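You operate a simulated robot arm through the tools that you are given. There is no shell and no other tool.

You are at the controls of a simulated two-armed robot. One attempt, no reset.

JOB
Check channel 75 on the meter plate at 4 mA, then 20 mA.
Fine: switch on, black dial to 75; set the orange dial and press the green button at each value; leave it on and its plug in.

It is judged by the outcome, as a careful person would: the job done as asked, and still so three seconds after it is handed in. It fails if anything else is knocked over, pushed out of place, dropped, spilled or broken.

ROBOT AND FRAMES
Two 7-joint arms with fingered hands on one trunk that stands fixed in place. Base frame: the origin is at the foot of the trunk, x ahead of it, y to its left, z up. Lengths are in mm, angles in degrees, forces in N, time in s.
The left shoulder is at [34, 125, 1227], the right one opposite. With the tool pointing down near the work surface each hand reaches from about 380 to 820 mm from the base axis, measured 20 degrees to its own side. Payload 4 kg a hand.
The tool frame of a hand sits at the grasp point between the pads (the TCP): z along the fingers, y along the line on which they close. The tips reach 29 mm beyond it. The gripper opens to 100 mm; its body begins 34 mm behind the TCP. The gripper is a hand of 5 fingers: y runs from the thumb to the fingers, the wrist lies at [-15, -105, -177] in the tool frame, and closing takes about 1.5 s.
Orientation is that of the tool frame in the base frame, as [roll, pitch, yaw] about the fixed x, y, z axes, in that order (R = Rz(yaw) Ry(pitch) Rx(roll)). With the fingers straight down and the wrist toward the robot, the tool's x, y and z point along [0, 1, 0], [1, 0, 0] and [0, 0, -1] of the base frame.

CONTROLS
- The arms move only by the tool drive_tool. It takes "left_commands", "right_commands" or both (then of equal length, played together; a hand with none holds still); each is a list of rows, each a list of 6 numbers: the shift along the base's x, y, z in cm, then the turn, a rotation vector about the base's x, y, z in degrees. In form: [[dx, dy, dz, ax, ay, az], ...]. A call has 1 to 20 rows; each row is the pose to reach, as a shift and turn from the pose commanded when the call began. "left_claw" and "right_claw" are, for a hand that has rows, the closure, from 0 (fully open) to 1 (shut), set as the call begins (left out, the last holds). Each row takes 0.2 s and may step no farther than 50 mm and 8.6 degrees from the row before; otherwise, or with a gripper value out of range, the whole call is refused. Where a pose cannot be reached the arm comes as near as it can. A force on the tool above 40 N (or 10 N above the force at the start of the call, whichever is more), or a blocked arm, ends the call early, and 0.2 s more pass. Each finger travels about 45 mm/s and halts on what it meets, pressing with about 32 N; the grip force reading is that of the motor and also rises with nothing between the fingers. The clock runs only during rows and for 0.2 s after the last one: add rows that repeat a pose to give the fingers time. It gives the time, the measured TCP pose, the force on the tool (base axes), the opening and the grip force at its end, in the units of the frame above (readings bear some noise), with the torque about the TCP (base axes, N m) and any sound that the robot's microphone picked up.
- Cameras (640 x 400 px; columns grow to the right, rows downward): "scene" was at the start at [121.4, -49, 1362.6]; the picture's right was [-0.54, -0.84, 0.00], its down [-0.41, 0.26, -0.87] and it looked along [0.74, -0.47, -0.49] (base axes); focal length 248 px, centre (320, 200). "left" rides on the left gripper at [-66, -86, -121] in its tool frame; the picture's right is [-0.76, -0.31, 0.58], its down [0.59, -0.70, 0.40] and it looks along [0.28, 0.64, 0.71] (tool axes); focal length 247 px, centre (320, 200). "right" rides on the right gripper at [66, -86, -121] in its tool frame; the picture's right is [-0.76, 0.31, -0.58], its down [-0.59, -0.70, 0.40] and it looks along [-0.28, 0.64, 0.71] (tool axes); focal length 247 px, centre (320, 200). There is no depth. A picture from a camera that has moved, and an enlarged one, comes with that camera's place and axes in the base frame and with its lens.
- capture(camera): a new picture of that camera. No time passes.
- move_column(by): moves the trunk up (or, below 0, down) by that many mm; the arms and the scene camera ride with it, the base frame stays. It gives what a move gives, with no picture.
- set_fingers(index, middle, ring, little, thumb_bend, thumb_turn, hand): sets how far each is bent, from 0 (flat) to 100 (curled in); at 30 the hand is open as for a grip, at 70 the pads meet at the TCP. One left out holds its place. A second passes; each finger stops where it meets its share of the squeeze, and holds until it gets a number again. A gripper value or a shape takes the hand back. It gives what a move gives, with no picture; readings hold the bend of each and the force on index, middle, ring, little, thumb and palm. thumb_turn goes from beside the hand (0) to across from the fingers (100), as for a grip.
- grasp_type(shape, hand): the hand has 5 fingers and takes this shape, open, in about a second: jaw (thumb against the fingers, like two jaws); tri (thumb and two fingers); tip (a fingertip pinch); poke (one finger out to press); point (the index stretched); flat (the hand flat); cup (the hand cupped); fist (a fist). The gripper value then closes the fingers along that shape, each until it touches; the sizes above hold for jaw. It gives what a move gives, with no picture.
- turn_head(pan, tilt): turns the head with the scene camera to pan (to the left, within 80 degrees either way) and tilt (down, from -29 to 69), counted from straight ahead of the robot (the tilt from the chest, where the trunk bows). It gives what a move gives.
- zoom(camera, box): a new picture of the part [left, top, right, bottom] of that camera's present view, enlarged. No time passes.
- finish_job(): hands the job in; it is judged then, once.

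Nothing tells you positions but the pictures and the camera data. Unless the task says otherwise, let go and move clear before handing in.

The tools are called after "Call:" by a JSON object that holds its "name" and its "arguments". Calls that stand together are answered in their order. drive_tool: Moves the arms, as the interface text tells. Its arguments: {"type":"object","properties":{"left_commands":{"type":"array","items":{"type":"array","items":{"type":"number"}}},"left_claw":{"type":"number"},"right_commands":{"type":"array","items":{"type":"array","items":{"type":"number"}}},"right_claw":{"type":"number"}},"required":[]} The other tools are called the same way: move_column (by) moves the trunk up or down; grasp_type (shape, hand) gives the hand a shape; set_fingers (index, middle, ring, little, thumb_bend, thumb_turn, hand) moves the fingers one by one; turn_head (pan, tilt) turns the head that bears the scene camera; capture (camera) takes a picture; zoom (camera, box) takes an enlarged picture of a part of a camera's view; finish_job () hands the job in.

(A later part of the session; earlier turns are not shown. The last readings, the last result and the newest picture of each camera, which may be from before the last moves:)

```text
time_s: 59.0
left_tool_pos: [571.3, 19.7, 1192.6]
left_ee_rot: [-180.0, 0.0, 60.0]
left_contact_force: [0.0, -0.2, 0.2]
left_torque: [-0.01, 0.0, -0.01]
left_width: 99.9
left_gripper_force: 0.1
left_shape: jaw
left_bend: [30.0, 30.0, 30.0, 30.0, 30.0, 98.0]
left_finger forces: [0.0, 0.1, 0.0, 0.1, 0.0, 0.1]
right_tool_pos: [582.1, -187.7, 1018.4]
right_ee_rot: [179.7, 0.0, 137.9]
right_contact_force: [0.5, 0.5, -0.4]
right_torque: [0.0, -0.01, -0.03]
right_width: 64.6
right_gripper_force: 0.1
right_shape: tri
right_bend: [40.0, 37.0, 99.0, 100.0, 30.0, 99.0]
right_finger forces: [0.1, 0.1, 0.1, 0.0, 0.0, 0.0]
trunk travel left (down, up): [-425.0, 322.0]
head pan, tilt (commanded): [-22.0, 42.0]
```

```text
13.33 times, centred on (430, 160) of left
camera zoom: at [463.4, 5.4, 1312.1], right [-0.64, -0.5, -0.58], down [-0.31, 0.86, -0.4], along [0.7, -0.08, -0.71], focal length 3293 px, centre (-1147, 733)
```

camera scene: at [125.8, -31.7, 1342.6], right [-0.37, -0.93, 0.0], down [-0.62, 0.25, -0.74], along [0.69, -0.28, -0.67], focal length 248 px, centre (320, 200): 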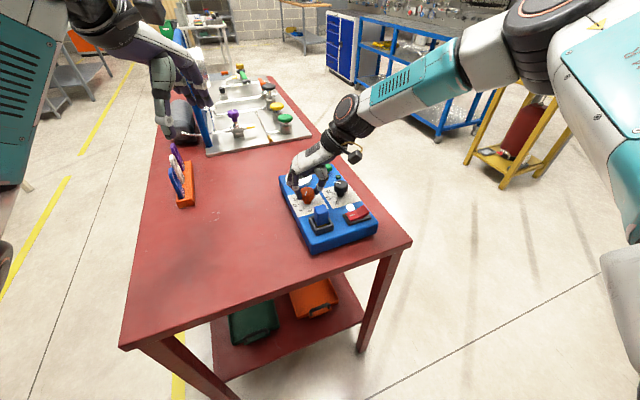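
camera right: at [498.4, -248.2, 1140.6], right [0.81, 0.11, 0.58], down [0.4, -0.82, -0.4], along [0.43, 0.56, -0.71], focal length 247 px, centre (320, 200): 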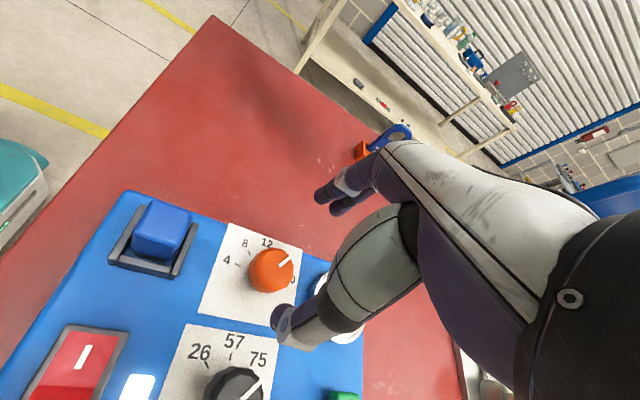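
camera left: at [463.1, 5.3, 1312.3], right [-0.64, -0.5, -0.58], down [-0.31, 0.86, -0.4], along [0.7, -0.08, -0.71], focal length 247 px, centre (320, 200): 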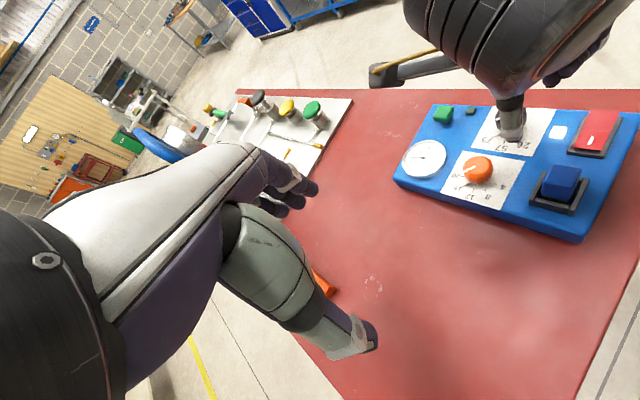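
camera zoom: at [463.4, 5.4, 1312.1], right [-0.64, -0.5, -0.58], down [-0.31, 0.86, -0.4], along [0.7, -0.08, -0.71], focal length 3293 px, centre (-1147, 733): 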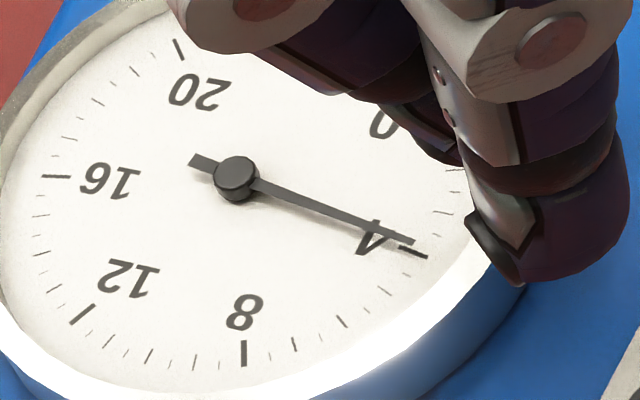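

The dial pointer lies exactly on the 4 tick and the needle is on 4. Now I'll shape the index finger and go above the green button at about (681, −279).

Call:
{"name": "grasp_type", "arguments": {"hand": "right", "shape": "poke"}}

Call:
{"name": "set_fingers", "arguments": {"hand": "right", "middle": 99}}

Call:
{"name": "drive_tool", "arguments": {"right_commands": [[1.6, -1.7, 0, 0, 0, -8], [3.2, -3.3, 0, 0, 0, -16], [4.8, -5.0, 0, 0, 0, -24], [6.4, -6.7, 0, 0, 0, -32], [8.0, -8.3, 0, 0, 0, -40], [9.7, -10.0, 0, 0, 0, -48], [9.7, -10.0, -1.0, 0, 0, -48]]}}

Call:
{"name": "capture", "arguments": {"camera": "right"}}

Call:
{"name": "zoom", "arguments": {"camera": "left", "box": [380, 20, 540, 160]}}

Call:
{"name": "zoom", "arguments": {"camera": "scene", "box": [280, 120, 380, 200]}}

```text
time_s: 59.9
left_tool_pos: [570.3, 18.7, 1193.0]
left_ee_rot: [179.9, -0.1, 60.1]
left_contact_force: [0.9, 0.0, -0.8]
left_torque: [-0.01, 0.0, 0.05]
left_width: 99.8
left_gripper_force: 0.0
left_shape: jaw
left_bend: [30.0, 30.0, 30.0, 30.0, 30.0, 98.0]
left_finger forces: [0.0, 0.0, 0.1, 0.1, 0.1, 0.0]
right_tool_pos: [582.1, -187.7, 1017.8]
right_ee_rot: [179.8, 0.0, 137.9]
right_contact_force: [0.4, 1.1, -0.3]
right_torque: [0.0, 0.0, 0.0]
right_width: 0.1
right_gripper_force: 0.0
right_shape: poke
right_bend: [70.0, 70.0, 99.0, 99.0, 100.0, 100.0]
right_finger forces: [0.0, 0.0, 0.1, 0.0, 0.1, 0.0]
trunk travel left (down, up): [-425.0, 322.0]
head pan, tilt (commanded): [-22.0, 42.0]
```

```text
time_s: 60.9
left_tool_pos: [572.2, 19.4, 1191.6]
left_ee_rot: [180.0, -0.1, 60.1]
left_contact_force: [0.2, -0.2, 0.5]
left_torque: [0.01, 0.0, -0.01]
left_width: 99.5
left_gripper_force: 0.0
left_shape: jaw
left_bend: [30.0, 30.0, 30.0, 30.0, 30.0, 98.0]
left_finger forces: [0.0, 0.0, 0.0, 0.0, 0.0, 0.1]
right_tool_pos: [583.8, -188.3, 1018.3]
right_ee_rot: [179.8, 0.0, 137.9]
right_contact_force: [0.0, 0.6, -0.2]
right_torque: [-0.03, -0.03, -0.03]
right_width: 25.0
right_gripper_force: 0.2
right_shape: fingers
right_bend: [70.0, 99.0, 99.0, 99.0, 100.0, 100.0]
right_finger forces: [0.0, 0.0, 0.1, 0.0, 0.0, 0.0]
trunk travel left (down, up): [-425.0, 322.0]
head pan, tilt (commanded): [-22.0, 42.0]
```

```text
time_s: 62.5
left_tool_pos: [570.4, 19.0, 1191.5]
left_ee_rot: [180.0, -0.1, 60.0]
left_contact_force: [-0.4, -0.5, 0.3]
left_torque: [0.02, 0.0, 0.0]
left_width: 100.0
left_gripper_force: 0.0
left_shape: jaw
left_bend: [30.0, 30.0, 30.0, 30.0, 30.0, 98.0]
left_finger forces: [0.1, 0.0, 0.0, 0.0, 0.1, 0.0]
right_tool_pos: [682.0, -284.6, 1008.2]
right_ee_rot: [179.7, 0.1, 89.8]
right_contact_force: [-0.4, -0.5, 0.0]
right_torque: [0.03, -0.01, -0.02]
right_width: 25.0
right_gripper_force: 0.1
right_shape: fingers
right_bend: [70.0, 99.0, 99.0, 99.0, 100.0, 100.0]
right_finger forces: [0.1, 0.1, 0.0, 0.1, 0.1, 0.1]
trunk travel left (down, up): [-425.0, 322.0]
head pan, tilt (commanded): [-22.0, 42.0]
```

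```text
taken
camera right: at [595.6, -217.7, 1129.4], right [0.3, -0.76, 0.58], down [-0.7, -0.59, -0.4], along [0.64, -0.29, -0.71], focal length 247 px, centre (320, 200)
```

right: 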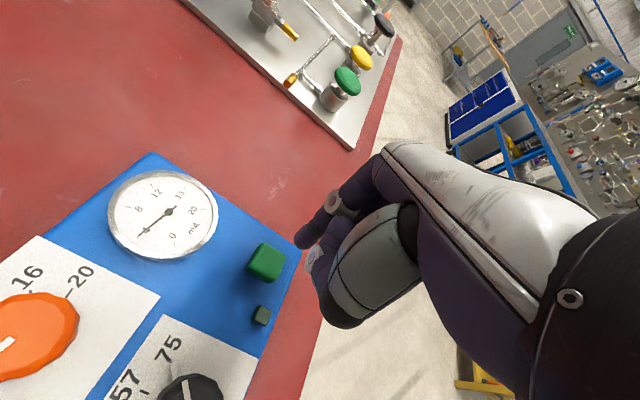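

```text
2.86 times, centred on (460, 90) of left
camera zoom: at [463.2, 5.2, 1312.2], right [-0.64, -0.5, -0.58], down [-0.31, 0.86, -0.4], along [0.7, -0.08, -0.71], focal length 706 px, centre (-80, 514)
```

zoom: 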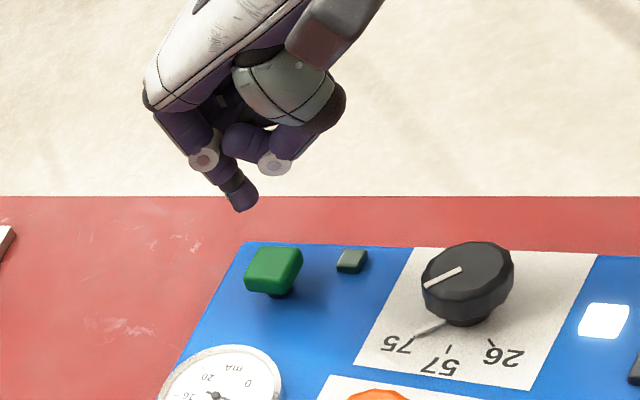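

```text
5.00 times, centred on (330, 160) of scene
camera zoom: at [122.6, -31.6, 1343.2], right [-0.38, -0.93, 0.0], down [-0.62, 0.25, -0.74], along [0.69, -0.28, -0.67], focal length 1239 px, centre (270, 400)
```

zoom: 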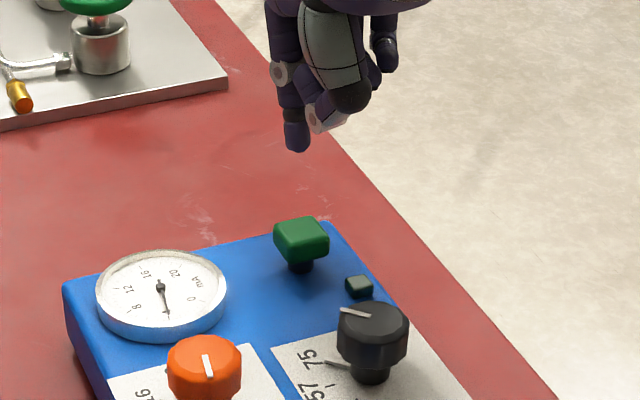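

The fingertip is at about (686, −277, 980), and the button's top centre is around x 680. I'll shift −5 mm in x and descend to just above it.

Call:
{"name": "drive_tool", "arguments": {"right_commands": [[-0.5, 0.1, -1.5, 0, 0, 0], [-0.5, 0.1, -3.0, 0, 0, 0], [-0.5, 0.1, -4.0, 0, 0, 0], [-0.5, 0.1, -4.0, 0, 0, 0]]}}

Call:
{"name": "zoom", "arguments": {"camera": "right", "box": [230, 190, 350, 300]}}

Call:
{"name": "zoom", "arguments": {"camera": "left", "box": [400, 60, 500, 140]}}

Call:
{"name": "zoom", "arguments": {"camera": "scene", "box": [300, 140, 360, 190]}}

```text
time_s: 63.5
left_tool_pos: [571.3, 19.5, 1192.9]
left_ee_rot: [-179.9, 0.1, 60.0]
left_contact_force: [0.2, -0.6, 0.0]
left_torque: [0.01, -0.01, 0.0]
left_width: 99.8
left_gripper_force: 0.1
left_shape: jaw
left_bend: [30.0, 30.0, 30.0, 30.0, 30.0, 98.0]
left_finger forces: [0.1, 0.0, 0.1, 0.0, 0.0, 0.1]
right_tool_pos: [674.2, -283.6, 970.3]
right_ee_rot: [179.8, 0.0, 89.9]
right_contact_force: [-0.9, 0.7, -0.3]
right_torque: [-0.03, 0.04, 0.03]
right_width: 24.8
right_gripper_force: 0.1
right_shape: fingers
right_bend: [70.0, 99.0, 99.0, 99.0, 100.0, 100.0]
right_finger forces: [0.0, 0.1, 0.0, 0.0, 0.0, 0.0]
trunk travel left (down, up): [-425.0, 322.0]
head pan, tilt (commanded): [-22.0, 42.0]
```

```text
3.64 times, centred on (290, 245) of right
camera zoom: at [588.8, -216.8, 1092.0], right [0.3, -0.76, 0.58], down [-0.7, -0.59, -0.4], along [0.64, -0.28, -0.71], focal length 898 px, centre (429, 36)
```

zoom: 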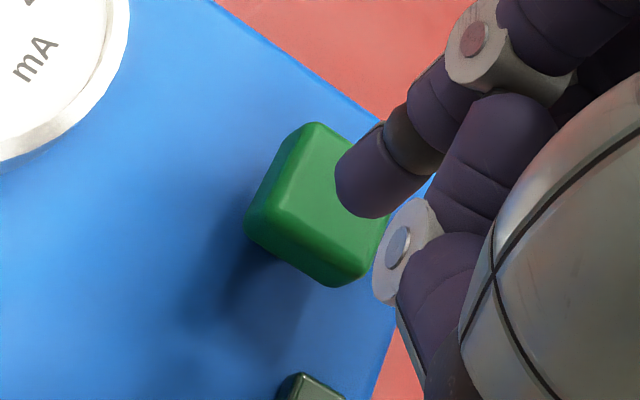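

```text
5.00 times, centred on (450, 100) of left
camera zoom: at [463.0, 5.3, 1312.3], right [-0.64, -0.5, -0.58], down [-0.31, 0.86, -0.4], along [0.7, -0.08, -0.71], focal length 1235 px, centre (-330, 700)
```

zoom: 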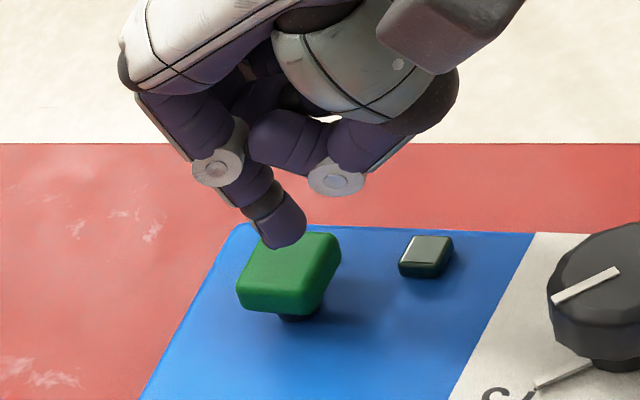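

```text
8.00 times, centred on (330, 165) of scene
camera zoom: at [122.4, -31.5, 1343.2], right [-0.38, -0.93, 0.0], down [-0.62, 0.25, -0.74], along [0.69, -0.28, -0.67], focal length 1982 px, centre (240, 480)
```

zoom: 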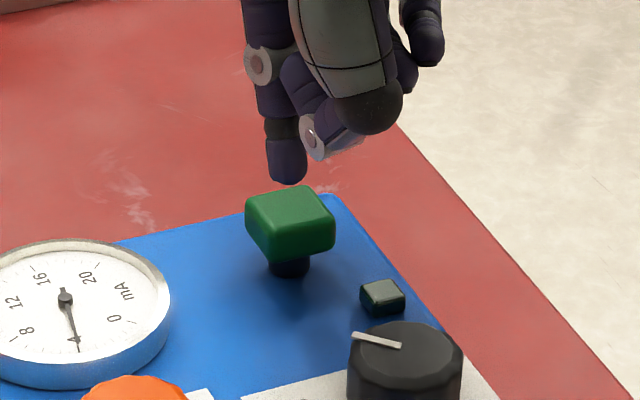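

The fingertip is centred over the green button, about 10 mm above. I'll press down gently in steps.

Call:
{"name": "drive_tool", "arguments": {"right_commands": [[0, 0, -0.6, 0, 0, 0], [0, 0, -1.0, 0, 0, 0], [0, 0, -1.2, 0, 0, 0], [0, 0, -1.4, 0, 0, 0]]}}

Call:
{"name": "zoom", "arguments": {"camera": "left", "box": [400, 60, 500, 140]}}

Call:
{"name": "zoom", "arguments": {"camera": "scene", "box": [300, 140, 360, 190]}}

```text
time_s: 64.5
left_tool_pos: [571.3, 17.4, 1191.9]
left_ee_rot: [180.0, 0.0, 60.1]
left_contact_force: [-0.2, 0.6, -0.1]
left_torque: [0.02, 0.0, 0.01]
left_width: 99.9
left_gripper_force: 0.0
left_shape: jaw
left_bend: [30.0, 30.0, 30.0, 30.0, 30.0, 98.0]
left_finger forces: [0.0, 0.1, 0.0, 0.0, 0.1, 0.1]
right_tool_pos: [676.0, -283.3, 955.2]
right_ee_rot: [179.8, 0.0, 89.9]
right_contact_force: [0.3, 0.8, 0.0]
right_torque: [-0.01, 0.01, -0.02]
right_width: 24.9
right_gripper_force: 0.1
right_shape: fingers
right_bend: [70.0, 99.0, 99.0, 99.0, 100.0, 100.0]
right_finger forces: [0.0, 0.0, 0.1, 0.0, 0.0, 0.0]
trunk travel left (down, up): [-425.0, 322.0]
head pan, tilt (commanded): [-22.0, 42.0]
```

```text
5.00 times, centred on (450, 100) of left
camera zoom: at [463.1, 5.3, 1312.2], right [-0.64, -0.5, -0.58], down [-0.31, 0.86, -0.4], along [0.7, -0.08, -0.71], focal length 1235 px, centre (-330, 700)
```

zoom: 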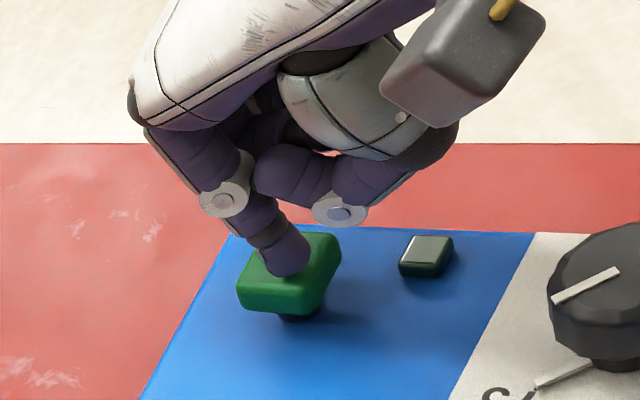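

```text
8.00 times, centred on (330, 165) of scene
camera zoom: at [122.5, -31.6, 1343.2], right [-0.38, -0.93, 0.0], down [-0.62, 0.25, -0.74], along [0.69, -0.28, -0.67], focal length 1982 px, centre (240, 480)
```

zoom: 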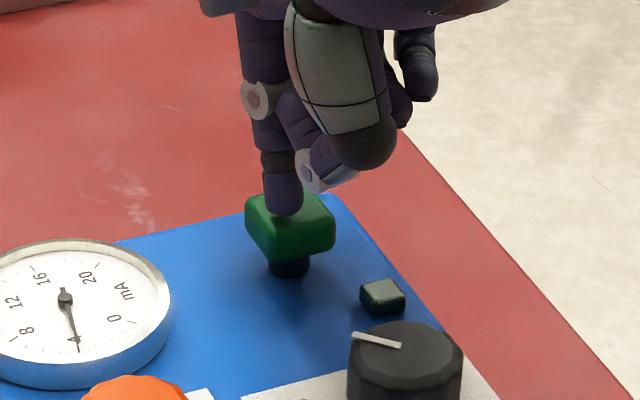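

It's still just short of contact with no force. I'll continue in small steps.

Call:
{"name": "drive_tool", "arguments": {"right_commands": [[0, 0, -0.2, 0, 0, 0], [0, 0, -0.4, 0, 0, 0], [0, 0, -0.6, 0, 0, 0]]}}

Call:
{"name": "zoom", "arguments": {"camera": "left", "box": [400, 60, 500, 140]}}

Call:
{"name": "zoom", "arguments": {"camera": "scene", "box": [300, 140, 360, 190]}}

```text
time_s: 65.2
left_tool_pos: [571.4, 19.6, 1192.8]
left_ee_rot: [-180.0, 0.0, 60.0]
left_contact_force: [0.3, 0.9, 0.5]
left_torque: [-0.04, -0.03, -0.01]
left_width: 99.8
left_gripper_force: 0.2
left_shape: jaw
left_bend: [30.0, 30.0, 30.0, 30.0, 30.0, 98.0]
left_finger forces: [0.0, 0.0, 0.0, 0.1, 0.1, 0.0]
right_tool_pos: [675.8, -284.3, 948.6]
right_ee_rot: [179.7, -0.1, 89.9]
right_contact_force: [0.1, 0.6, 1.7]
right_torque: [0.01, -0.03, -0.01]
right_width: 24.8
right_gripper_force: 0.8
right_shape: fingers
right_bend: [70.0, 99.0, 99.0, 99.0, 100.0, 100.0]
right_finger forces: [2.2, 0.1, 0.0, 0.1, 0.0, 0.0]
trunk travel left (down, up): [-425.0, 322.0]
head pan, tilt (commanded): [-22.0, 42.0]
```

```text
5.00 times, centred on (450, 100) of left
camera zoom: at [463.0, 5.5, 1312.3], right [-0.64, -0.5, -0.58], down [-0.31, 0.86, -0.4], along [0.7, -0.08, -0.71], focal length 1235 px, centre (-330, 700)
```

zoom: 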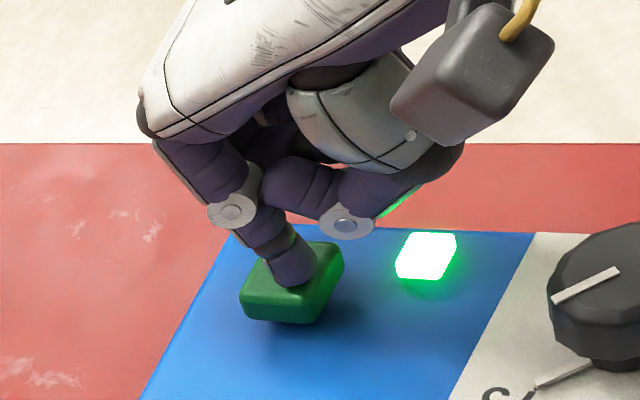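

```text
8.00 times, centred on (330, 165) of scene
camera zoom: at [122.3, -31.4, 1343.2], right [-0.38, -0.93, 0.0], down [-0.62, 0.25, -0.74], along [0.69, -0.28, -0.67], focal length 1982 px, centre (240, 480)
```

zoom: 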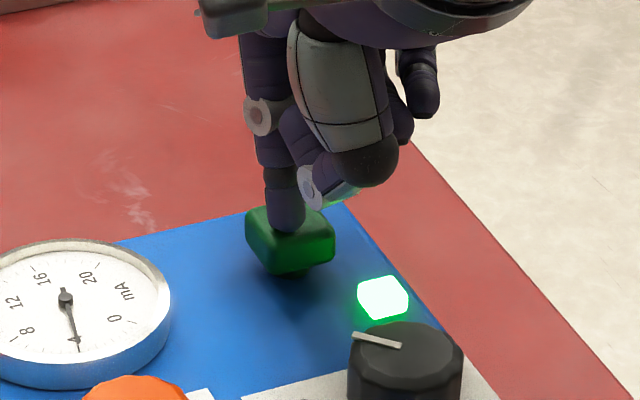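

The green lamp lit up, so the press at 4 mA registered. I'll lift off and check whether the button springs back.

Call:
{"name": "drive_tool", "arguments": {"right_commands": [[0, 0, 1.0, 0, 0, 0], [0, 0, 3.0, 0, 0, 0], [0, 0, 6.5, 0, 0, 0], [0, 0, 7.5, 0, 0, 0]]}}

Call:
{"name": "zoom", "arguments": {"camera": "scene", "box": [270, 155, 390, 255]}}

Call:
{"name": "zoom", "arguments": {"camera": "left", "box": [380, 70, 640, 240]}}

```text
time_s: 66.2
left_tool_pos: [572.1, 19.2, 1192.2]
left_ee_rot: [180.0, 0.0, 60.0]
left_contact_force: [0.1, -0.5, 0.6]
left_torque: [0.03, 0.03, -0.01]
left_width: 99.7
left_gripper_force: 0.0
left_shape: jaw
left_bend: [30.0, 30.0, 30.0, 30.0, 30.0, 98.0]
left_finger forces: [0.1, 0.0, 0.1, 0.1, 0.1, 0.0]
right_tool_pos: [676.0, -282.9, 1021.8]
right_ee_rot: [179.8, 0.0, 89.9]
right_contact_force: [-0.5, 0.3, 0.6]
right_torque: [-0.01, 0.03, 0.01]
right_width: 24.9
right_gripper_force: 0.0
right_shape: fingers
right_bend: [70.0, 99.0, 99.0, 99.0, 100.0, 100.0]
right_finger forces: [0.1, 0.0, 0.0, 0.0, 0.0, 0.1]
trunk travel left (down, up): [-425.0, 322.0]
head pan, tilt (commanded): [-22.0, 42.0]
```

```text
4.00 times, centred on (330, 205) of scene
camera zoom: at [122.5, -31.5, 1343.2], right [-0.38, -0.93, 0.0], down [-0.62, 0.25, -0.74], along [0.69, -0.28, -0.67], focal length 991 px, centre (280, 180)
```

zoom: 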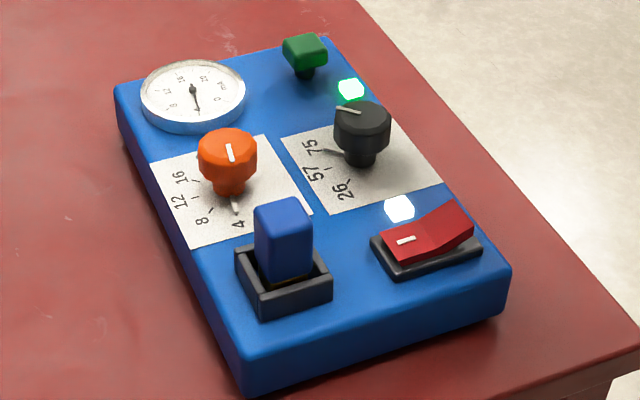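

```text
2.35 times, centred on (510, 155) of left
camera zoom: at [463.1, 5.3, 1312.3], right [-0.64, -0.5, -0.58], down [-0.31, 0.86, -0.4], along [0.7, -0.08, -0.71], focal length 581 px, centre (-127, 306)
```

zoom: 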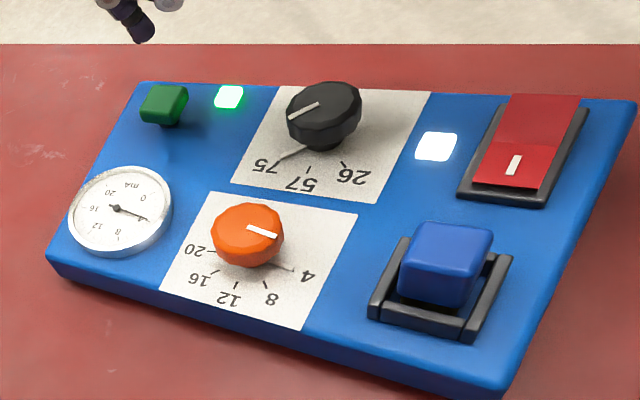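

The button sprang back, the lamp is lit and the dial still reads 4. Now for 20 mA: I'll reshape to the three-finger grip and go back over the orange knob with the wrist at about 145°, leaving room to wind clockwise.

Call:
{"name": "grasp_type", "arguments": {"hand": "right", "shape": "tri"}}

Call:
{"name": "drive_tool", "arguments": {"right_commands": [[-1.3, 1.4, 0, 0, 0, 7.8], [-2.6, 2.8, 0, 0, 0, 15.6], [-4.0, 4.2, 0, 0, 0, 23.4], [-5.3, 5.6, 0, 0, 0, 31.2], [-6.6, 7.0, 0, 0, 0, 39], [-8.0, 8.4, 0, 0, 0, 46.8], [-9.2, 9.8, 0, 0, 0, 54.6], [-9.2, 9.8, 0, 0, 0, 54.6]], "right_claw": 0.35}}

Call:
{"name": "zoom", "arguments": {"camera": "right", "box": [200, 150, 360, 310]}}

Call:
{"name": "zoom", "arguments": {"camera": "left", "box": [390, 70, 550, 220]}}

```text
time_s: 67.2
left_tool_pos: [570.8, 18.6, 1192.0]
left_ee_rot: [-180.0, 0.0, 60.1]
left_contact_force: [-0.3, -0.3, 0.1]
left_torque: [0.01, -0.02, 0.01]
left_width: 99.8
left_gripper_force: 0.1
left_shape: jaw
left_bend: [30.0, 30.0, 30.0, 30.0, 30.0, 98.0]
left_finger forces: [0.0, 0.0, 0.0, 0.1, 0.0, 0.1]
right_tool_pos: [674.9, -284.5, 1021.1]
right_ee_rot: [179.8, 0.1, 89.9]
right_contact_force: [-0.2, -0.6, 0.2]
right_torque: [0.01, 0.01, -0.02]
right_width: 99.8
right_gripper_force: 0.0
right_shape: tri
right_bend: [30.0, 30.0, 99.0, 99.0, 30.0, 98.0]
right_finger forces: [0.0, 0.1, 0.1, 0.0, 0.0, 0.0]
trunk travel left (down, up): [-425.0, 322.0]
head pan, tilt (commanded): [-22.0, 42.0]
```

```text
time_s: 69.0
left_tool_pos: [571.3, 19.3, 1193.2]
left_ee_rot: [-180.0, 0.0, 60.0]
left_contact_force: [-0.2, -0.8, 0.0]
left_torque: [-0.03, -0.01, 0.01]
left_width: 99.8
left_gripper_force: 0.1
left_shape: jaw
left_bend: [30.0, 30.0, 30.0, 30.0, 30.0, 98.0]
left_finger forces: [0.0, 0.0, 0.1, 0.0, 0.1, 0.1]
right_tool_pos: [581.5, -185.6, 1023.1]
right_ee_rot: [179.7, -0.1, 144.6]
right_contact_force: [-0.1, 0.0, 0.3]
right_torque: [0.0, -0.02, 0.0]
right_width: 65.1
right_gripper_force: 0.1
right_shape: tri
right_bend: [40.0, 37.0, 99.0, 99.0, 30.0, 99.0]
right_finger forces: [0.1, 0.0, 0.0, 0.0, 0.1, 0.0]
trunk travel left (down, up): [-425.0, 322.0]
head pan, tilt (commanded): [-22.0, 42.0]
```

```text
2.50 times, centred on (280, 230) of right
camera zoom: at [478.5, -215.5, 1145.7], right [0.79, -0.19, 0.58], down [0.07, -0.91, -0.4], along [0.6, 0.36, -0.71], focal length 617 px, centre (420, 125)
```

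zoom: 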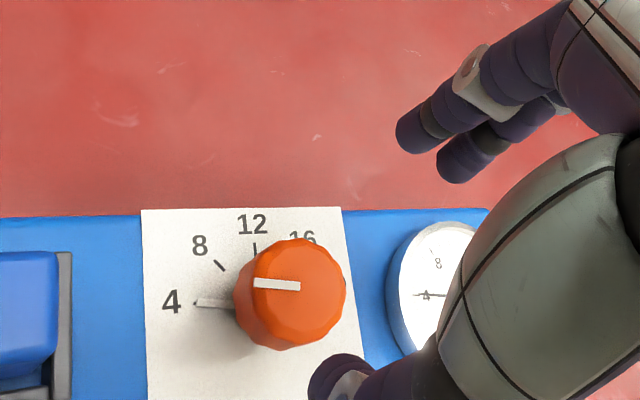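

```text
2.67 times, centred on (470, 145) of left
camera zoom: at [463.1, 5.1, 1312.3], right [-0.64, -0.5, -0.58], down [-0.31, 0.86, -0.4], along [0.7, -0.08, -0.71], focal length 659 px, centre (-80, 347)
```

zoom: 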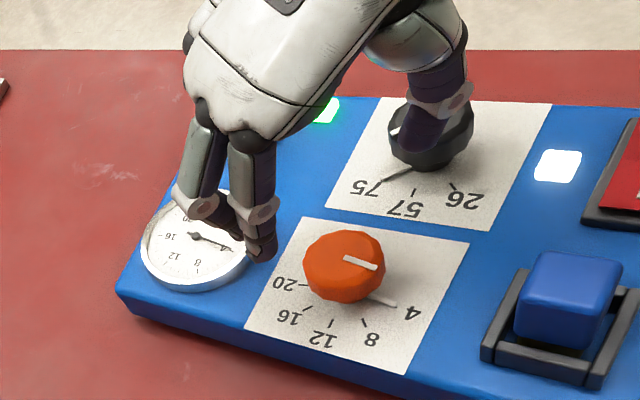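

Call:
{"name": "drive_tool", "arguments": {"right_commands": [[0.12, 0.15, -2.5, 0, 0, 0], [0.12, 0.15, -5.0, 0, 0, 0], [0.12, 0.15, -6.8, 0, 0, 0], [0.12, 0.15, -7.4, 0, 0, 0], [0.12, 0.15, -7.4, 0, 0, 0]]}}

Call:
{"name": "zoom", "arguments": {"camera": "right", "box": [230, 170, 390, 330]}}

Call:
{"name": "zoom", "arguments": {"camera": "left", "box": [390, 90, 550, 220]}}

```text
time_s: 70.2
left_tool_pos: [570.2, 19.4, 1192.9]
left_ee_rot: [180.0, 0.0, 60.0]
left_contact_force: [0.0, 0.7, -0.5]
left_torque: [-0.01, 0.02, 0.0]
left_width: 99.5
left_gripper_force: 0.0
left_shape: jaw
left_bend: [30.0, 30.0, 30.0, 30.0, 30.0, 98.0]
left_finger forces: [0.0, 0.1, 0.0, 0.0, 0.0, 0.0]
right_tool_pos: [585.6, -183.6, 949.8]
right_ee_rot: [179.8, 0.0, 144.4]
right_contact_force: [-0.5, -0.8, 0.1]
right_torque: [0.06, 0.03, -0.02]
right_width: 65.2
right_gripper_force: 0.0
right_shape: tri
right_bend: [40.0, 37.0, 99.0, 99.0, 30.0, 99.0]
right_finger forces: [0.0, 0.1, 0.0, 0.0, 0.0, 0.1]
trunk travel left (down, up): [-425.0, 322.0]
head pan, tilt (commanded): [-22.0, 42.0]
```

```text
2.50 times, centred on (310, 250) of right
camera zoom: at [481.3, -214.6, 1071.3], right [0.79, -0.19, 0.58], down [0.07, -0.91, -0.4], along [0.6, 0.36, -0.71], focal length 617 px, centre (345, 75)
```

zoom: 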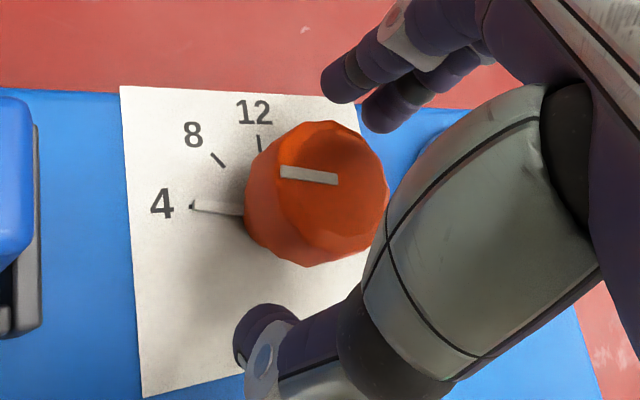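

```text
3.08 times, centred on (470, 155) of left
camera zoom: at [463.1, 5.3, 1312.3], right [-0.64, -0.5, -0.58], down [-0.31, 0.86, -0.4], along [0.7, -0.08, -0.71], focal length 760 px, centre (-142, 338)
```

zoom: 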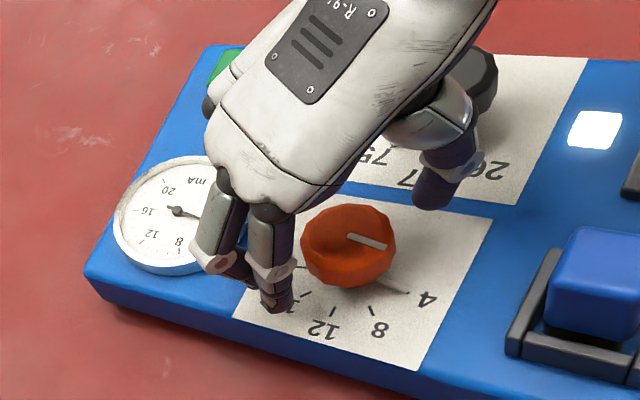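

Call:
{"name": "drive_tool", "arguments": {"right_commands": [[-0.2, 0.12, 0, 0, 0, 0], [-0.2, 0.12, 0, 0, 0, 0]]}}

Call:
{"name": "drive_tool", "arguments": {"right_commands": [[0, 0, 0, 0, 0, 0], [0, 0, 0, 0, 0, 0], [0, 0, 0, 0, 0, 0], [0, 0, 0, 0, 0, 0], [0, 0, 0, 0, 0, 0]], "right_claw": 0.8}}

Call:
{"name": "drive_tool", "arguments": {"right_commands": [[0, 0, 0, 0, 0, -5], [0, 0, 0, 0, 0, -10], [0, 0, 0, 0, 0, -15], [0, 0, 0, 0, 0, -20], [0, 0, 0, 0, 0, -25], [0, 0, 0, 0, 0, -30], [0, 0, 0, 0, 0, -30]]}}

Call:
{"name": "zoom", "arguments": {"camera": "right", "box": [230, 170, 390, 330]}}

Call:
{"name": "zoom", "arguments": {"camera": "left", "box": [390, 90, 550, 220]}}

```text
time_s: 70.8
left_tool_pos: [570.7, 19.6, 1191.9]
left_ee_rot: [-179.9, 0.0, 60.0]
left_contact_force: [-0.3, 0.1, 0.0]
left_torque: [-0.01, -0.01, 0.01]
left_width: 99.6
left_gripper_force: 0.2
left_shape: jaw
left_bend: [30.0, 30.0, 30.0, 30.0, 30.0, 98.0]
left_finger forces: [0.0, 0.1, 0.0, 0.0, 0.1, 0.0]
right_tool_pos: [582.8, -183.1, 950.9]
right_ee_rot: [179.8, -0.2, 144.5]
right_contact_force: [0.6, 0.5, 0.1]
right_torque: [0.02, 0.01, -0.01]
right_width: 65.1
right_gripper_force: 0.1
right_shape: tri
right_bend: [40.0, 37.0, 99.0, 99.0, 30.0, 99.0]
right_finger forces: [0.1, 0.0, 0.0, 0.0, 0.0, 0.0]
trunk travel left (down, up): [-425.0, 322.0]
head pan, tilt (commanded): [-22.0, 42.0]
```

```text
time_s: 72.0
left_tool_pos: [571.0, 18.7, 1192.5]
left_ee_rot: [-180.0, 0.1, 60.0]
left_contact_force: [-0.5, 0.2, 0.5]
left_torque: [-0.04, -0.01, 0.01]
left_width: 99.8
left_gripper_force: 0.1
left_shape: jaw
left_bend: [30.0, 30.0, 30.0, 30.0, 30.0, 98.0]
left_finger forces: [0.0, 0.1, 0.1, 0.0, 0.0, 0.0]
right_tool_pos: [581.9, -182.9, 949.7]
right_ee_rot: [179.9, 0.0, 144.5]
right_contact_force: [0.0, 0.1, 0.6]
right_torque: [0.01, -0.02, -0.01]
right_width: 29.5
right_gripper_force: 31.7
right_shape: tri
right_bend: [75.0, 52.0, 100.0, 100.0, 46.0, 100.0]
right_finger forces: [14.6, 14.3, 0.0, 0.1, 28.7, 0.0]
trunk travel left (down, up): [-425.0, 322.0]
head pan, tilt (commanded): [-22.0, 42.0]
```

```text
time_s: 73.5
left_tool_pos: [569.3, 18.7, 1192.4]
left_ee_rot: [179.9, 0.0, 60.0]
left_contact_force: [0.5, 0.1, -1.0]
left_torque: [-0.02, -0.02, 0.02]
left_width: 99.6
left_gripper_force: 0.0
left_shape: jaw
left_bend: [30.0, 30.0, 30.0, 30.0, 30.0, 98.0]
left_finger forces: [0.0, 0.0, 0.1, 0.0, 0.0, 0.0]
right_tool_pos: [582.5, -183.1, 950.3]
right_ee_rot: [179.7, 0.0, 114.5]
right_contact_force: [-1.2, 2.8, 2.3]
right_torque: [0.05, -0.03, 0.04]
right_width: 29.3
right_gripper_force: 31.9
right_shape: tri
right_bend: [75.0, 52.0, 100.0, 100.0, 46.0, 100.0]
right_finger forces: [15.7, 14.3, 0.0, 0.0, 29.8, 0.0]
trunk travel left (down, up): [-425.0, 322.0]
head pan, tilt (commanded): [-22.0, 42.0]
```

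```text
2.50 times, centred on (310, 250) of right
camera zoom: at [476.9, -157.3, 1071.4], right [0.59, -0.56, 0.58], down [-0.39, -0.83, -0.4], along [0.7, 0.01, -0.71], focal length 617 px, centre (345, 75)
```

zoom: 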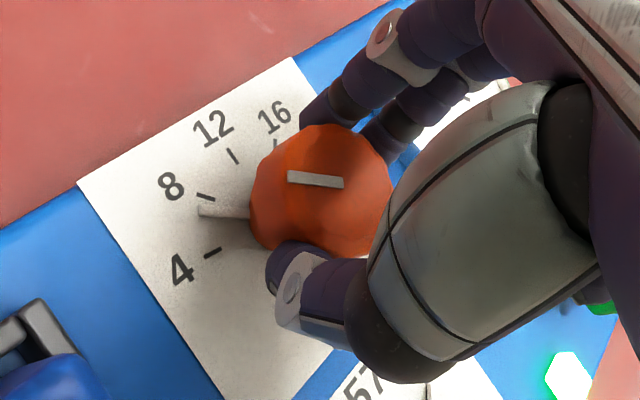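

```text
3.08 times, centred on (470, 155) of left
camera zoom: at [462.8, 5.5, 1312.4], right [-0.64, -0.5, -0.58], down [-0.31, 0.86, -0.4], along [0.7, -0.08, -0.71], focal length 760 px, centre (-142, 338)
```

zoom: 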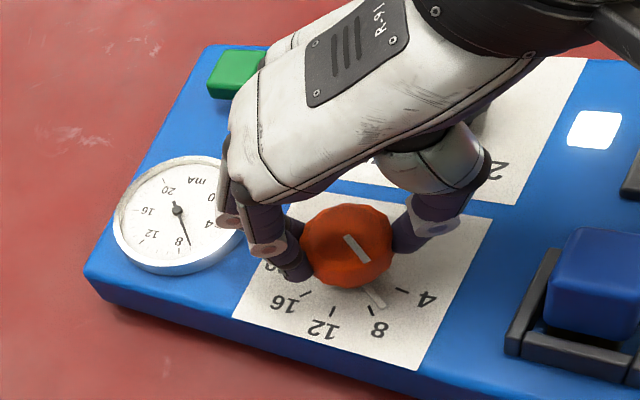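

The twist works, and the needle is at about 7. I'll continue clockwise, watching the force as the wrist passes the tricky zone.

Call:
{"name": "drive_tool", "arguments": {"right_commands": [[0, 0, 0, 0, 0, -5], [0, 0, 0, 0, 0, -10], [0, 0, 0, 0, 0, -15], [0, 0, 0, 0, 0, -20]]}}

Call:
{"name": "drive_tool", "arguments": {"right_commands": [[0, 0, 0, 0, 0, -5], [0, 0, 0, 0, 0, -10], [0, 0, 0, 0, 0, -15], [0, 0, 0, 0, 0, -20], [0, 0, 0, 0, 0, -25], [0, 0, 0, 0, 0, -27]]}}

Call:
{"name": "zoom", "arguments": {"camera": "right", "box": [230, 170, 390, 330]}}

Call:
{"name": "zoom", "arguments": {"camera": "left", "box": [390, 90, 550, 220]}}

```text
time_s: 74.5
left_tool_pos: [571.4, 18.9, 1192.2]
left_ee_rot: [180.0, 0.0, 60.0]
left_contact_force: [-0.1, -0.3, -0.1]
left_torque: [-0.01, 0.01, 0.01]
left_width: 99.8
left_gripper_force: 0.1
left_shape: jaw
left_bend: [30.0, 30.0, 30.0, 30.0, 30.0, 98.0]
left_finger forces: [0.0, 0.0, 0.1, 0.0, 0.1, 0.1]
right_tool_pos: [582.3, -183.0, 949.6]
right_ee_rot: [179.7, 0.0, 94.5]
right_contact_force: [1.1, 5.8, 0.2]
right_torque: [0.11, -0.04, 0.05]
right_width: 29.4
right_gripper_force: 32.0
right_shape: tri
right_bend: [75.0, 52.0, 100.0, 100.0, 46.0, 100.0]
right_finger forces: [16.6, 13.9, 0.0, 0.0, 29.0, 0.0]
trunk travel left (down, up): [-425.0, 322.0]
head pan, tilt (commanded): [-22.0, 42.0]
```

```text
time_s: 76.0
left_tool_pos: [572.9, 20.0, 1190.7]
left_ee_rot: [-180.0, 0.1, 60.0]
left_contact_force: [1.0, 0.7, -0.1]
left_torque: [-0.04, -0.02, 0.01]
left_width: 99.8
left_gripper_force: 0.0
left_shape: jaw
left_bend: [30.0, 30.0, 30.0, 30.0, 30.0, 98.0]
left_finger forces: [0.1, 0.0, 0.0, 0.0, 0.0, 0.0]
right_tool_pos: [581.5, -184.8, 950.2]
right_ee_rot: [179.8, 0.0, 67.7]
right_contact_force: [6.1, 9.7, -0.1]
right_torque: [0.19, -0.14, 0.05]
right_width: 28.4
right_gripper_force: 31.4
right_shape: tri
right_bend: [49.0, 53.0, 100.0, 100.0, 46.0, 98.0]
right_finger forces: [17.9, 11.3, 0.1, 0.1, 28.4, 0.1]
right hand out of reach, approached as far as the arm can: row 6
trunk travel left (down, up): [-425.0, 322.0]
head pan, tilt (commanded): [-22.0, 42.0]
```

```text
2.50 times, centred on (310, 250) of right
camera zoom: at [526.6, -89.8, 1072.4], right [-0.01, -0.82, 0.58], down [-0.87, -0.28, -0.4], along [0.49, -0.51, -0.71], focal length 617 px, centre (345, 75)
```

zoom: 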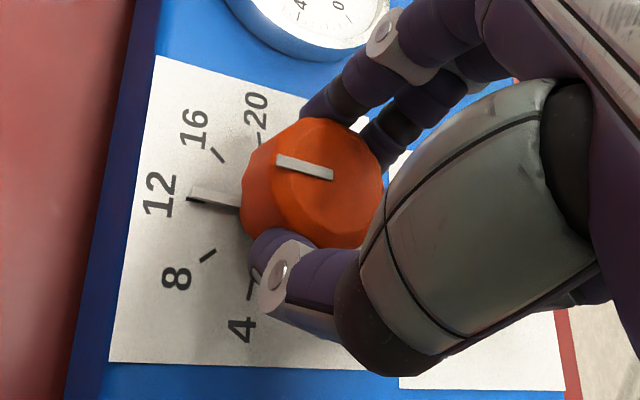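

```text
3.08 times, centred on (470, 155) of left
camera zoom: at [464.7, 6.5, 1311.5], right [-0.64, -0.5, -0.58], down [-0.32, 0.86, -0.4], along [0.7, -0.08, -0.71], focal length 760 px, centre (-142, 338)
```

zoom: 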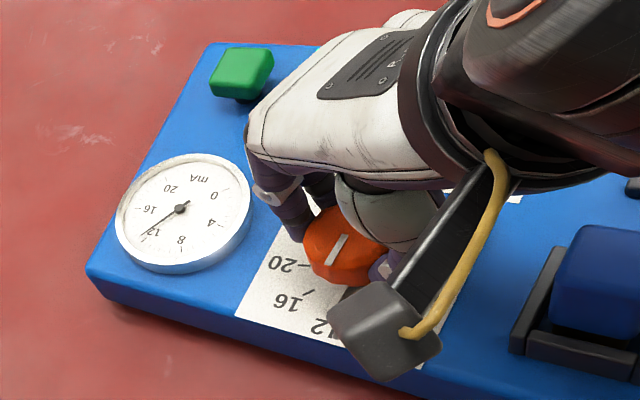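

The needle is at about 12, and the wrist is at its low limit near 68°. I'll release, lift, wind back up to about 147° and re-grip.

Call:
{"name": "drive_tool", "arguments": {"right_commands": [[0, 0, 0, 0, 0, 0], [0, 0, 0, 0, 0, 0], [0, 0, 0, 0, 0, 0], [0, 0, 0, 0, 0, 0], [0, 0, 1.5, 0, 0, 0], [0, 0, 4.0, 0, 0, 0], [0, 0, 6.0, 0, 0, 8], [0, 0, 6.0, 0, 0, 16], [0, 0, 6.0, 0, 0, 24], [0, 0, 6.0, 0, 0, 32], [0, 0, 6.0, 0, 0, 40], [0, 0, 6.0, 0, 0, 48], [0, 0, 6.0, 0, 0, 56], [0, 0, 6.0, 0, 0, 64], [0, 0, 6.0, 0, 0, 72], [0, 0, 6.0, 0, 0, 80], [0, 0, 6.0, 0, 0, 80]], "right_claw": 0.35}}

Call:
{"name": "zoom", "arguments": {"camera": "right", "box": [200, 150, 360, 310]}}

Call:
{"name": "zoom", "arguments": {"camera": "left", "box": [390, 90, 550, 220]}}

```text
time_s: 79.5
left_tool_pos: [570.1, 18.9, 1192.2]
left_ee_rot: [180.0, 0.0, 59.9]
left_contact_force: [0.2, 0.3, 0.1]
left_torque: [-0.01, 0.0, 0.02]
left_width: 99.9
left_gripper_force: 0.0
left_shape: jaw
left_bend: [30.0, 30.0, 30.0, 30.0, 30.0, 98.0]
left_finger forces: [0.1, 0.0, 0.0, 0.1, 0.0, 0.0]
right_tool_pos: [579.6, -185.9, 1011.1]
right_ee_rot: [179.7, -0.1, 147.5]
right_contact_force: [0.3, -1.0, -0.6]
right_torque: [0.03, -0.02, 0.02]
right_width: 64.7
right_gripper_force: 0.2
right_shape: tri
right_bend: [40.0, 37.0, 99.0, 99.0, 30.0, 99.0]
right_finger forces: [0.0, 0.0, 0.0, 0.1, 0.0, 0.1]
trunk travel left (down, up): [-425.0, 322.0]
head pan, tilt (commanded): [-22.0, 42.0]
```

```text
2.50 times, centred on (280, 230) of right
camera zoom: at [478.7, -221.5, 1133.2], right [0.8, -0.15, 0.58], down [0.12, -0.91, -0.4], along [0.58, 0.39, -0.71], focal length 617 px, centre (420, 125)
```

zoom: 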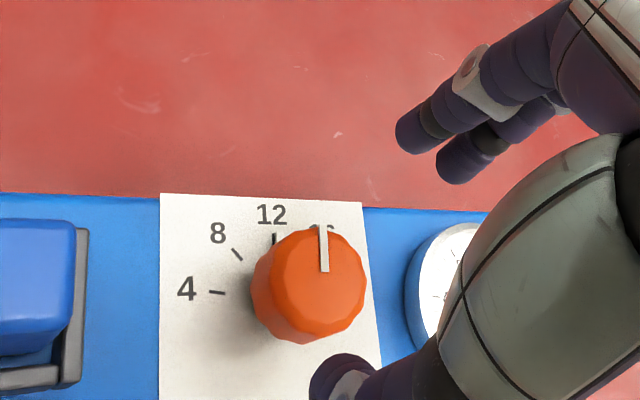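

```text
3.08 times, centred on (470, 155) of left
camera zoom: at [462.9, 5.1, 1312.3], right [-0.64, -0.5, -0.58], down [-0.31, 0.86, -0.4], along [0.7, -0.08, -0.71], focal length 760 px, centre (-142, 338)
```

zoom: 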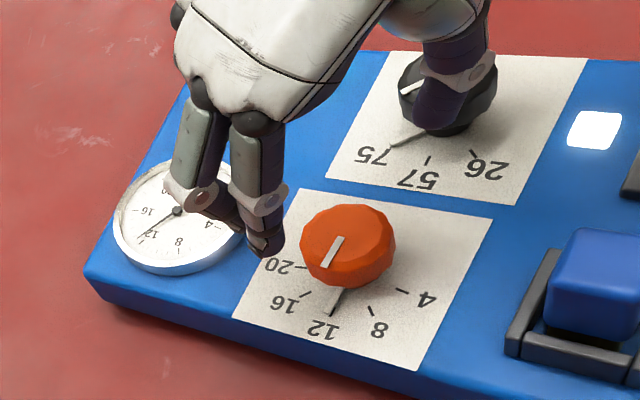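

The dial rests on 12, so 80° more is needed to reach 20. I'll re-centre, descend and grip.

Call:
{"name": "drive_tool", "arguments": {"right_commands": [[0.3, 0.3, -2.0, 0, 0, 0], [0.3, 0.3, -4.5, 0, 0, 0], [0.3, 0.3, -5.7, 0, 0, 0], [0.3, 0.3, -6.1, 0, 0, 0], [0.3, 0.3, -6.1, 0, 0, 0]]}}

Call:
{"name": "zoom", "arguments": {"camera": "right", "box": [230, 170, 390, 330]}}

```text
time_s: 80.8
left_tool_pos: [569.7, 18.3, 1192.5]
left_ee_rot: [180.0, 0.0, 59.9]
left_contact_force: [0.3, -0.3, 0.1]
left_torque: [-0.01, 0.01, -0.01]
left_width: 99.8
left_gripper_force: 0.0
left_shape: jaw
left_bend: [30.0, 30.0, 30.0, 30.0, 30.0, 98.0]
left_finger forces: [0.1, 0.0, 0.0, 0.0, 0.0, 0.0]
right_tool_pos: [582.3, -183.2, 951.2]
right_ee_rot: [179.8, 0.0, 147.5]
right_contact_force: [0.1, 0.4, -0.2]
right_torque: [0.01, -0.02, -0.02]
right_width: 64.9
right_gripper_force: 0.1
right_shape: tri
right_bend: [40.0, 37.0, 99.0, 99.0, 30.0, 99.0]
right_finger forces: [0.1, 0.1, 0.0, 0.1, 0.0, 0.0]
trunk travel left (down, up): [-425.0, 322.0]
head pan, tilt (commanded): [-22.0, 42.0]
```

```text
2.50 times, centred on (310, 250) of right
camera zoom: at [481.9, -219.0, 1073.1], right [0.8, -0.15, 0.58], down [0.12, -0.91, -0.4], along [0.59, 0.39, -0.71], focal length 617 px, centre (345, 75)
```

zoom: 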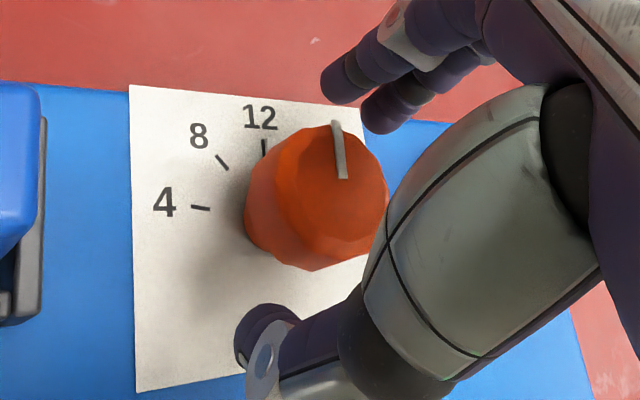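

Call:
{"name": "drive_tool", "arguments": {"right_commands": [[0, 0, -0.1, 0, 0, 0], [0, 0, -0.1, 0, 0, 0], [0, 0, -0.1, 0, 0, 0], [0, 0, -0.1, 0, 0, 0], [0, 0, -0.1, 0, 0, 0]], "right_claw": 0.8}}

Call:
{"name": "drive_tool", "arguments": {"right_commands": [[0, 0, 0, 0, 0, -5], [0, 0, 0, 0, 0, -10], [0, 0, 0, 0, 0, -15], [0, 0, 0, 0, 0, -20], [0, 0, 0, 0, 0, -25], [0, 0, 0, 0, 0, -30], [0, 0, 0, 0, 0, -35], [0, 0, 0, 0, 0, -40]]}}

Call:
{"name": "zoom", "arguments": {"camera": "left", "box": [390, 90, 550, 220]}}

Call:
{"name": "zoom", "arguments": {"camera": "right", "box": [230, 170, 390, 330]}}

```text
time_s: 82.0
left_tool_pos: [570.1, 18.9, 1191.5]
left_ee_rot: [-180.0, 0.0, 60.0]
left_contact_force: [0.3, 0.1, 0.5]
left_torque: [0.0, 0.01, 0.01]
left_width: 99.8
left_gripper_force: 0.1
left_shape: jaw
left_bend: [30.0, 30.0, 30.0, 30.0, 30.0, 98.0]
left_finger forces: [0.0, 0.0, 0.1, 0.0, 0.1, 0.0]
right_tool_pos: [582.9, -183.3, 947.7]
right_ee_rot: [179.7, -0.1, 147.5]
right_contact_force: [1.1, 0.0, -0.1]
right_torque: [-0.01, -0.03, 0.0]
right_width: 29.0
right_gripper_force: 31.5
right_shape: tri
right_bend: [75.0, 52.0, 100.0, 100.0, 46.0, 100.0]
right_finger forces: [14.8, 14.0, 0.0, 0.1, 28.7, 0.0]
trunk travel left (down, up): [-425.0, 322.0]
head pan, tilt (commanded): [-22.0, 42.0]
```

```text
time_s: 83.8
left_tool_pos: [568.9, 20.1, 1192.7]
left_ee_rot: [180.0, 0.0, 60.0]
left_contact_force: [-0.1, 1.1, 0.0]
left_torque: [0.01, 0.01, 0.01]
left_width: 99.8
left_gripper_force: 0.1
left_shape: jaw
left_bend: [30.0, 30.0, 30.0, 30.0, 30.0, 98.0]
left_finger forces: [0.1, 0.0, 0.0, 0.1, 0.0, 0.1]
right_tool_pos: [582.2, -182.8, 949.6]
right_ee_rot: [179.7, 0.0, 107.6]
right_contact_force: [-1.2, -1.0, 2.3]
right_torque: [-0.02, 0.01, 0.05]
right_width: 29.0
right_gripper_force: 32.6
right_shape: tri
right_bend: [75.0, 52.0, 100.0, 100.0, 46.0, 100.0]
right_finger forces: [15.8, 15.1, 0.0, 0.0, 32.3, 0.0]
trunk travel left (down, up): [-425.0, 322.0]
head pan, tilt (commanded): [-22.0, 42.0]
```

```text
3.08 times, centred on (470, 155) of left
camera zoom: at [462.6, 5.2, 1312.4], right [-0.64, -0.5, -0.58], down [-0.31, 0.86, -0.4], along [0.7, -0.08, -0.71], focal length 760 px, centre (-142, 338)
```

zoom: 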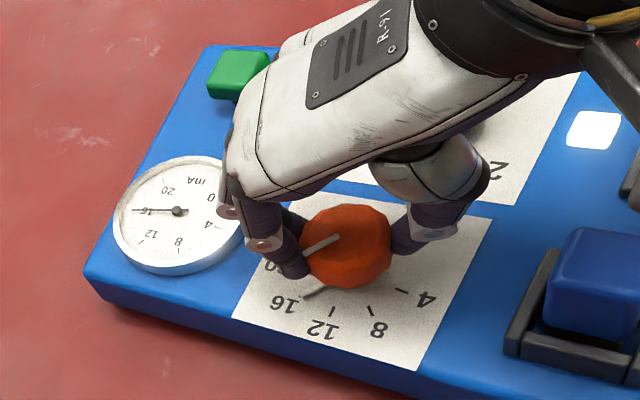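

```text
2.50 times, centred on (310, 250) of right
camera zoom: at [480.4, -144.0, 1071.6], right [0.52, -0.63, 0.58], down [-0.49, -0.77, -0.4], along [0.7, -0.08, -0.71], focal length 617 px, centre (345, 75)
```

zoom: 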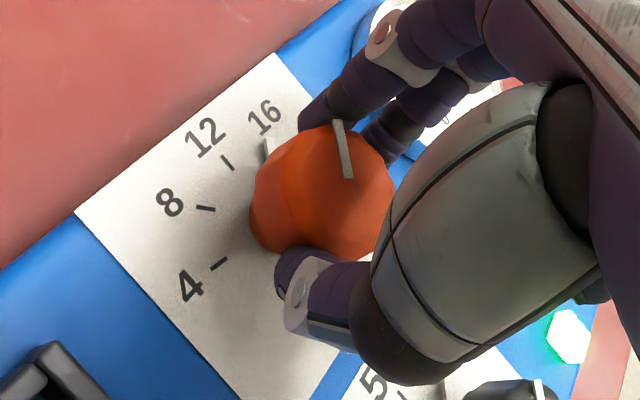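

The needle reads 16. I'll continue −37° toward 20.

Call:
{"name": "drive_tool", "arguments": {"right_commands": [[0, 0, 0, 0, 0, -5], [0, 0, 0, 0, 0, -10], [0, 0, 0, 0, 0, -15], [0, 0, 0, 0, 0, -20], [0, 0, 0, 0, 0, -25], [0, 0, 0, 0, 0, -30], [0, 0, 0, 0, 0, -35], [0, 0, 0, 0, 0, -37], [0, 0, 0, 0, 0, -37]]}}

Call:
{"name": "zoom", "arguments": {"camera": "left", "box": [390, 110, 530, 220]}}

Call:
{"name": "zoom", "arguments": {"camera": "right", "box": [230, 170, 390, 330]}}

Call:
{"name": "zoom", "arguments": {"camera": "left", "box": [415, 145, 445, 175]}}

```text
time_s: 85.8
left_tool_pos: [570.3, 19.5, 1192.2]
left_ee_rot: [-179.9, 0.0, 60.0]
left_contact_force: [0.1, -0.4, -1.2]
left_torque: [-0.01, -0.02, 0.0]
left_width: 99.7
left_gripper_force: 0.2
left_shape: jaw
left_bend: [30.0, 30.0, 30.0, 30.0, 30.0, 98.0]
left_finger forces: [0.1, 0.1, 0.0, 0.0, 0.0, 0.0]
right_tool_pos: [582.7, -182.6, 949.9]
right_ee_rot: [179.8, -0.1, 70.5]
right_contact_force: [-3.8, 4.6, -0.5]
right_torque: [0.09, 0.09, 0.04]
right_width: 28.4
right_gripper_force: 32.1
right_shape: tri
right_bend: [75.0, 53.0, 100.0, 100.0, 47.0, 100.0]
right_finger forces: [15.2, 12.6, 0.1, 0.0, 32.7, 0.0]
trunk travel left (down, up): [-425.0, 322.0]
head pan, tilt (commanded): [-22.0, 42.0]
```

```text
3.64 times, centred on (460, 165) of left
camera zoom: at [463.1, 5.9, 1312.1], right [-0.64, -0.5, -0.58], down [-0.31, 0.86, -0.4], along [0.7, -0.08, -0.71], focal length 898 px, centre (-189, 327)
```

zoom: 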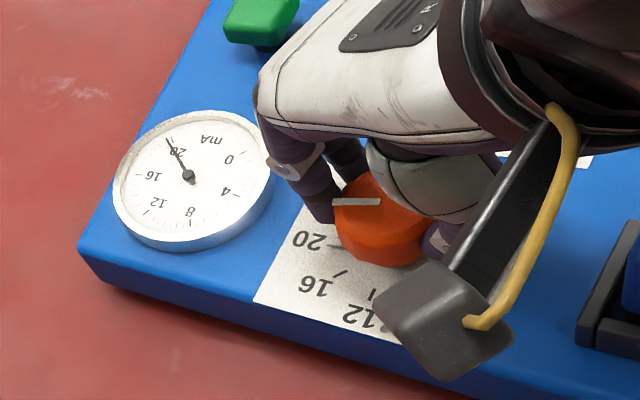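

```text
2.50 times, centred on (310, 250) of right
camera zoom: at [523.7, -90.4, 1072.3], right [0.03, -0.82, 0.58], down [-0.86, -0.32, -0.4], along [0.51, -0.48, -0.71], focal length 617 px, centre (345, 75)
```

zoom: 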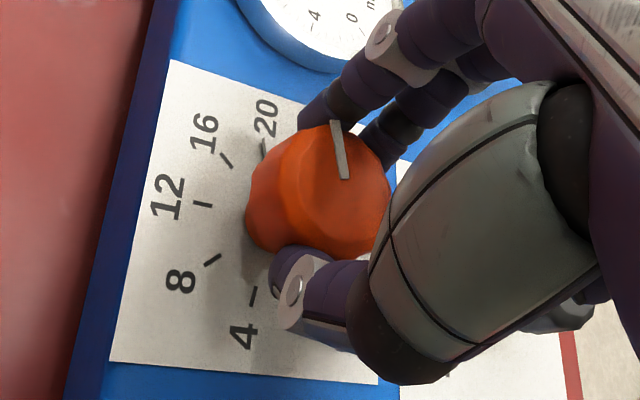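

```text
13.33 times, centred on (430, 160) of left
camera zoom: at [463.1, 5.9, 1312.1], right [-0.64, -0.5, -0.58], down [-0.31, 0.86, -0.4], along [0.7, -0.08, -0.71], focal length 3293 px, centre (-1147, 733)
```

zoom: 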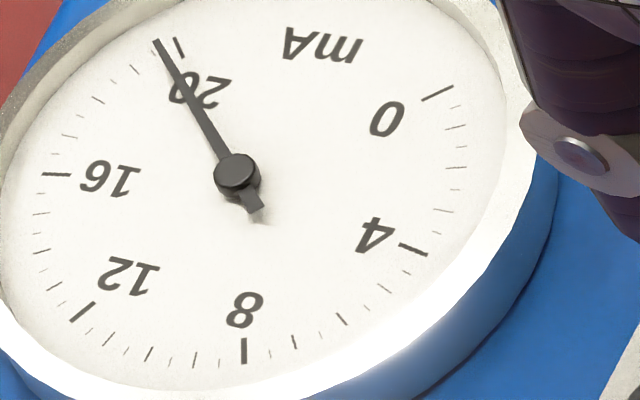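

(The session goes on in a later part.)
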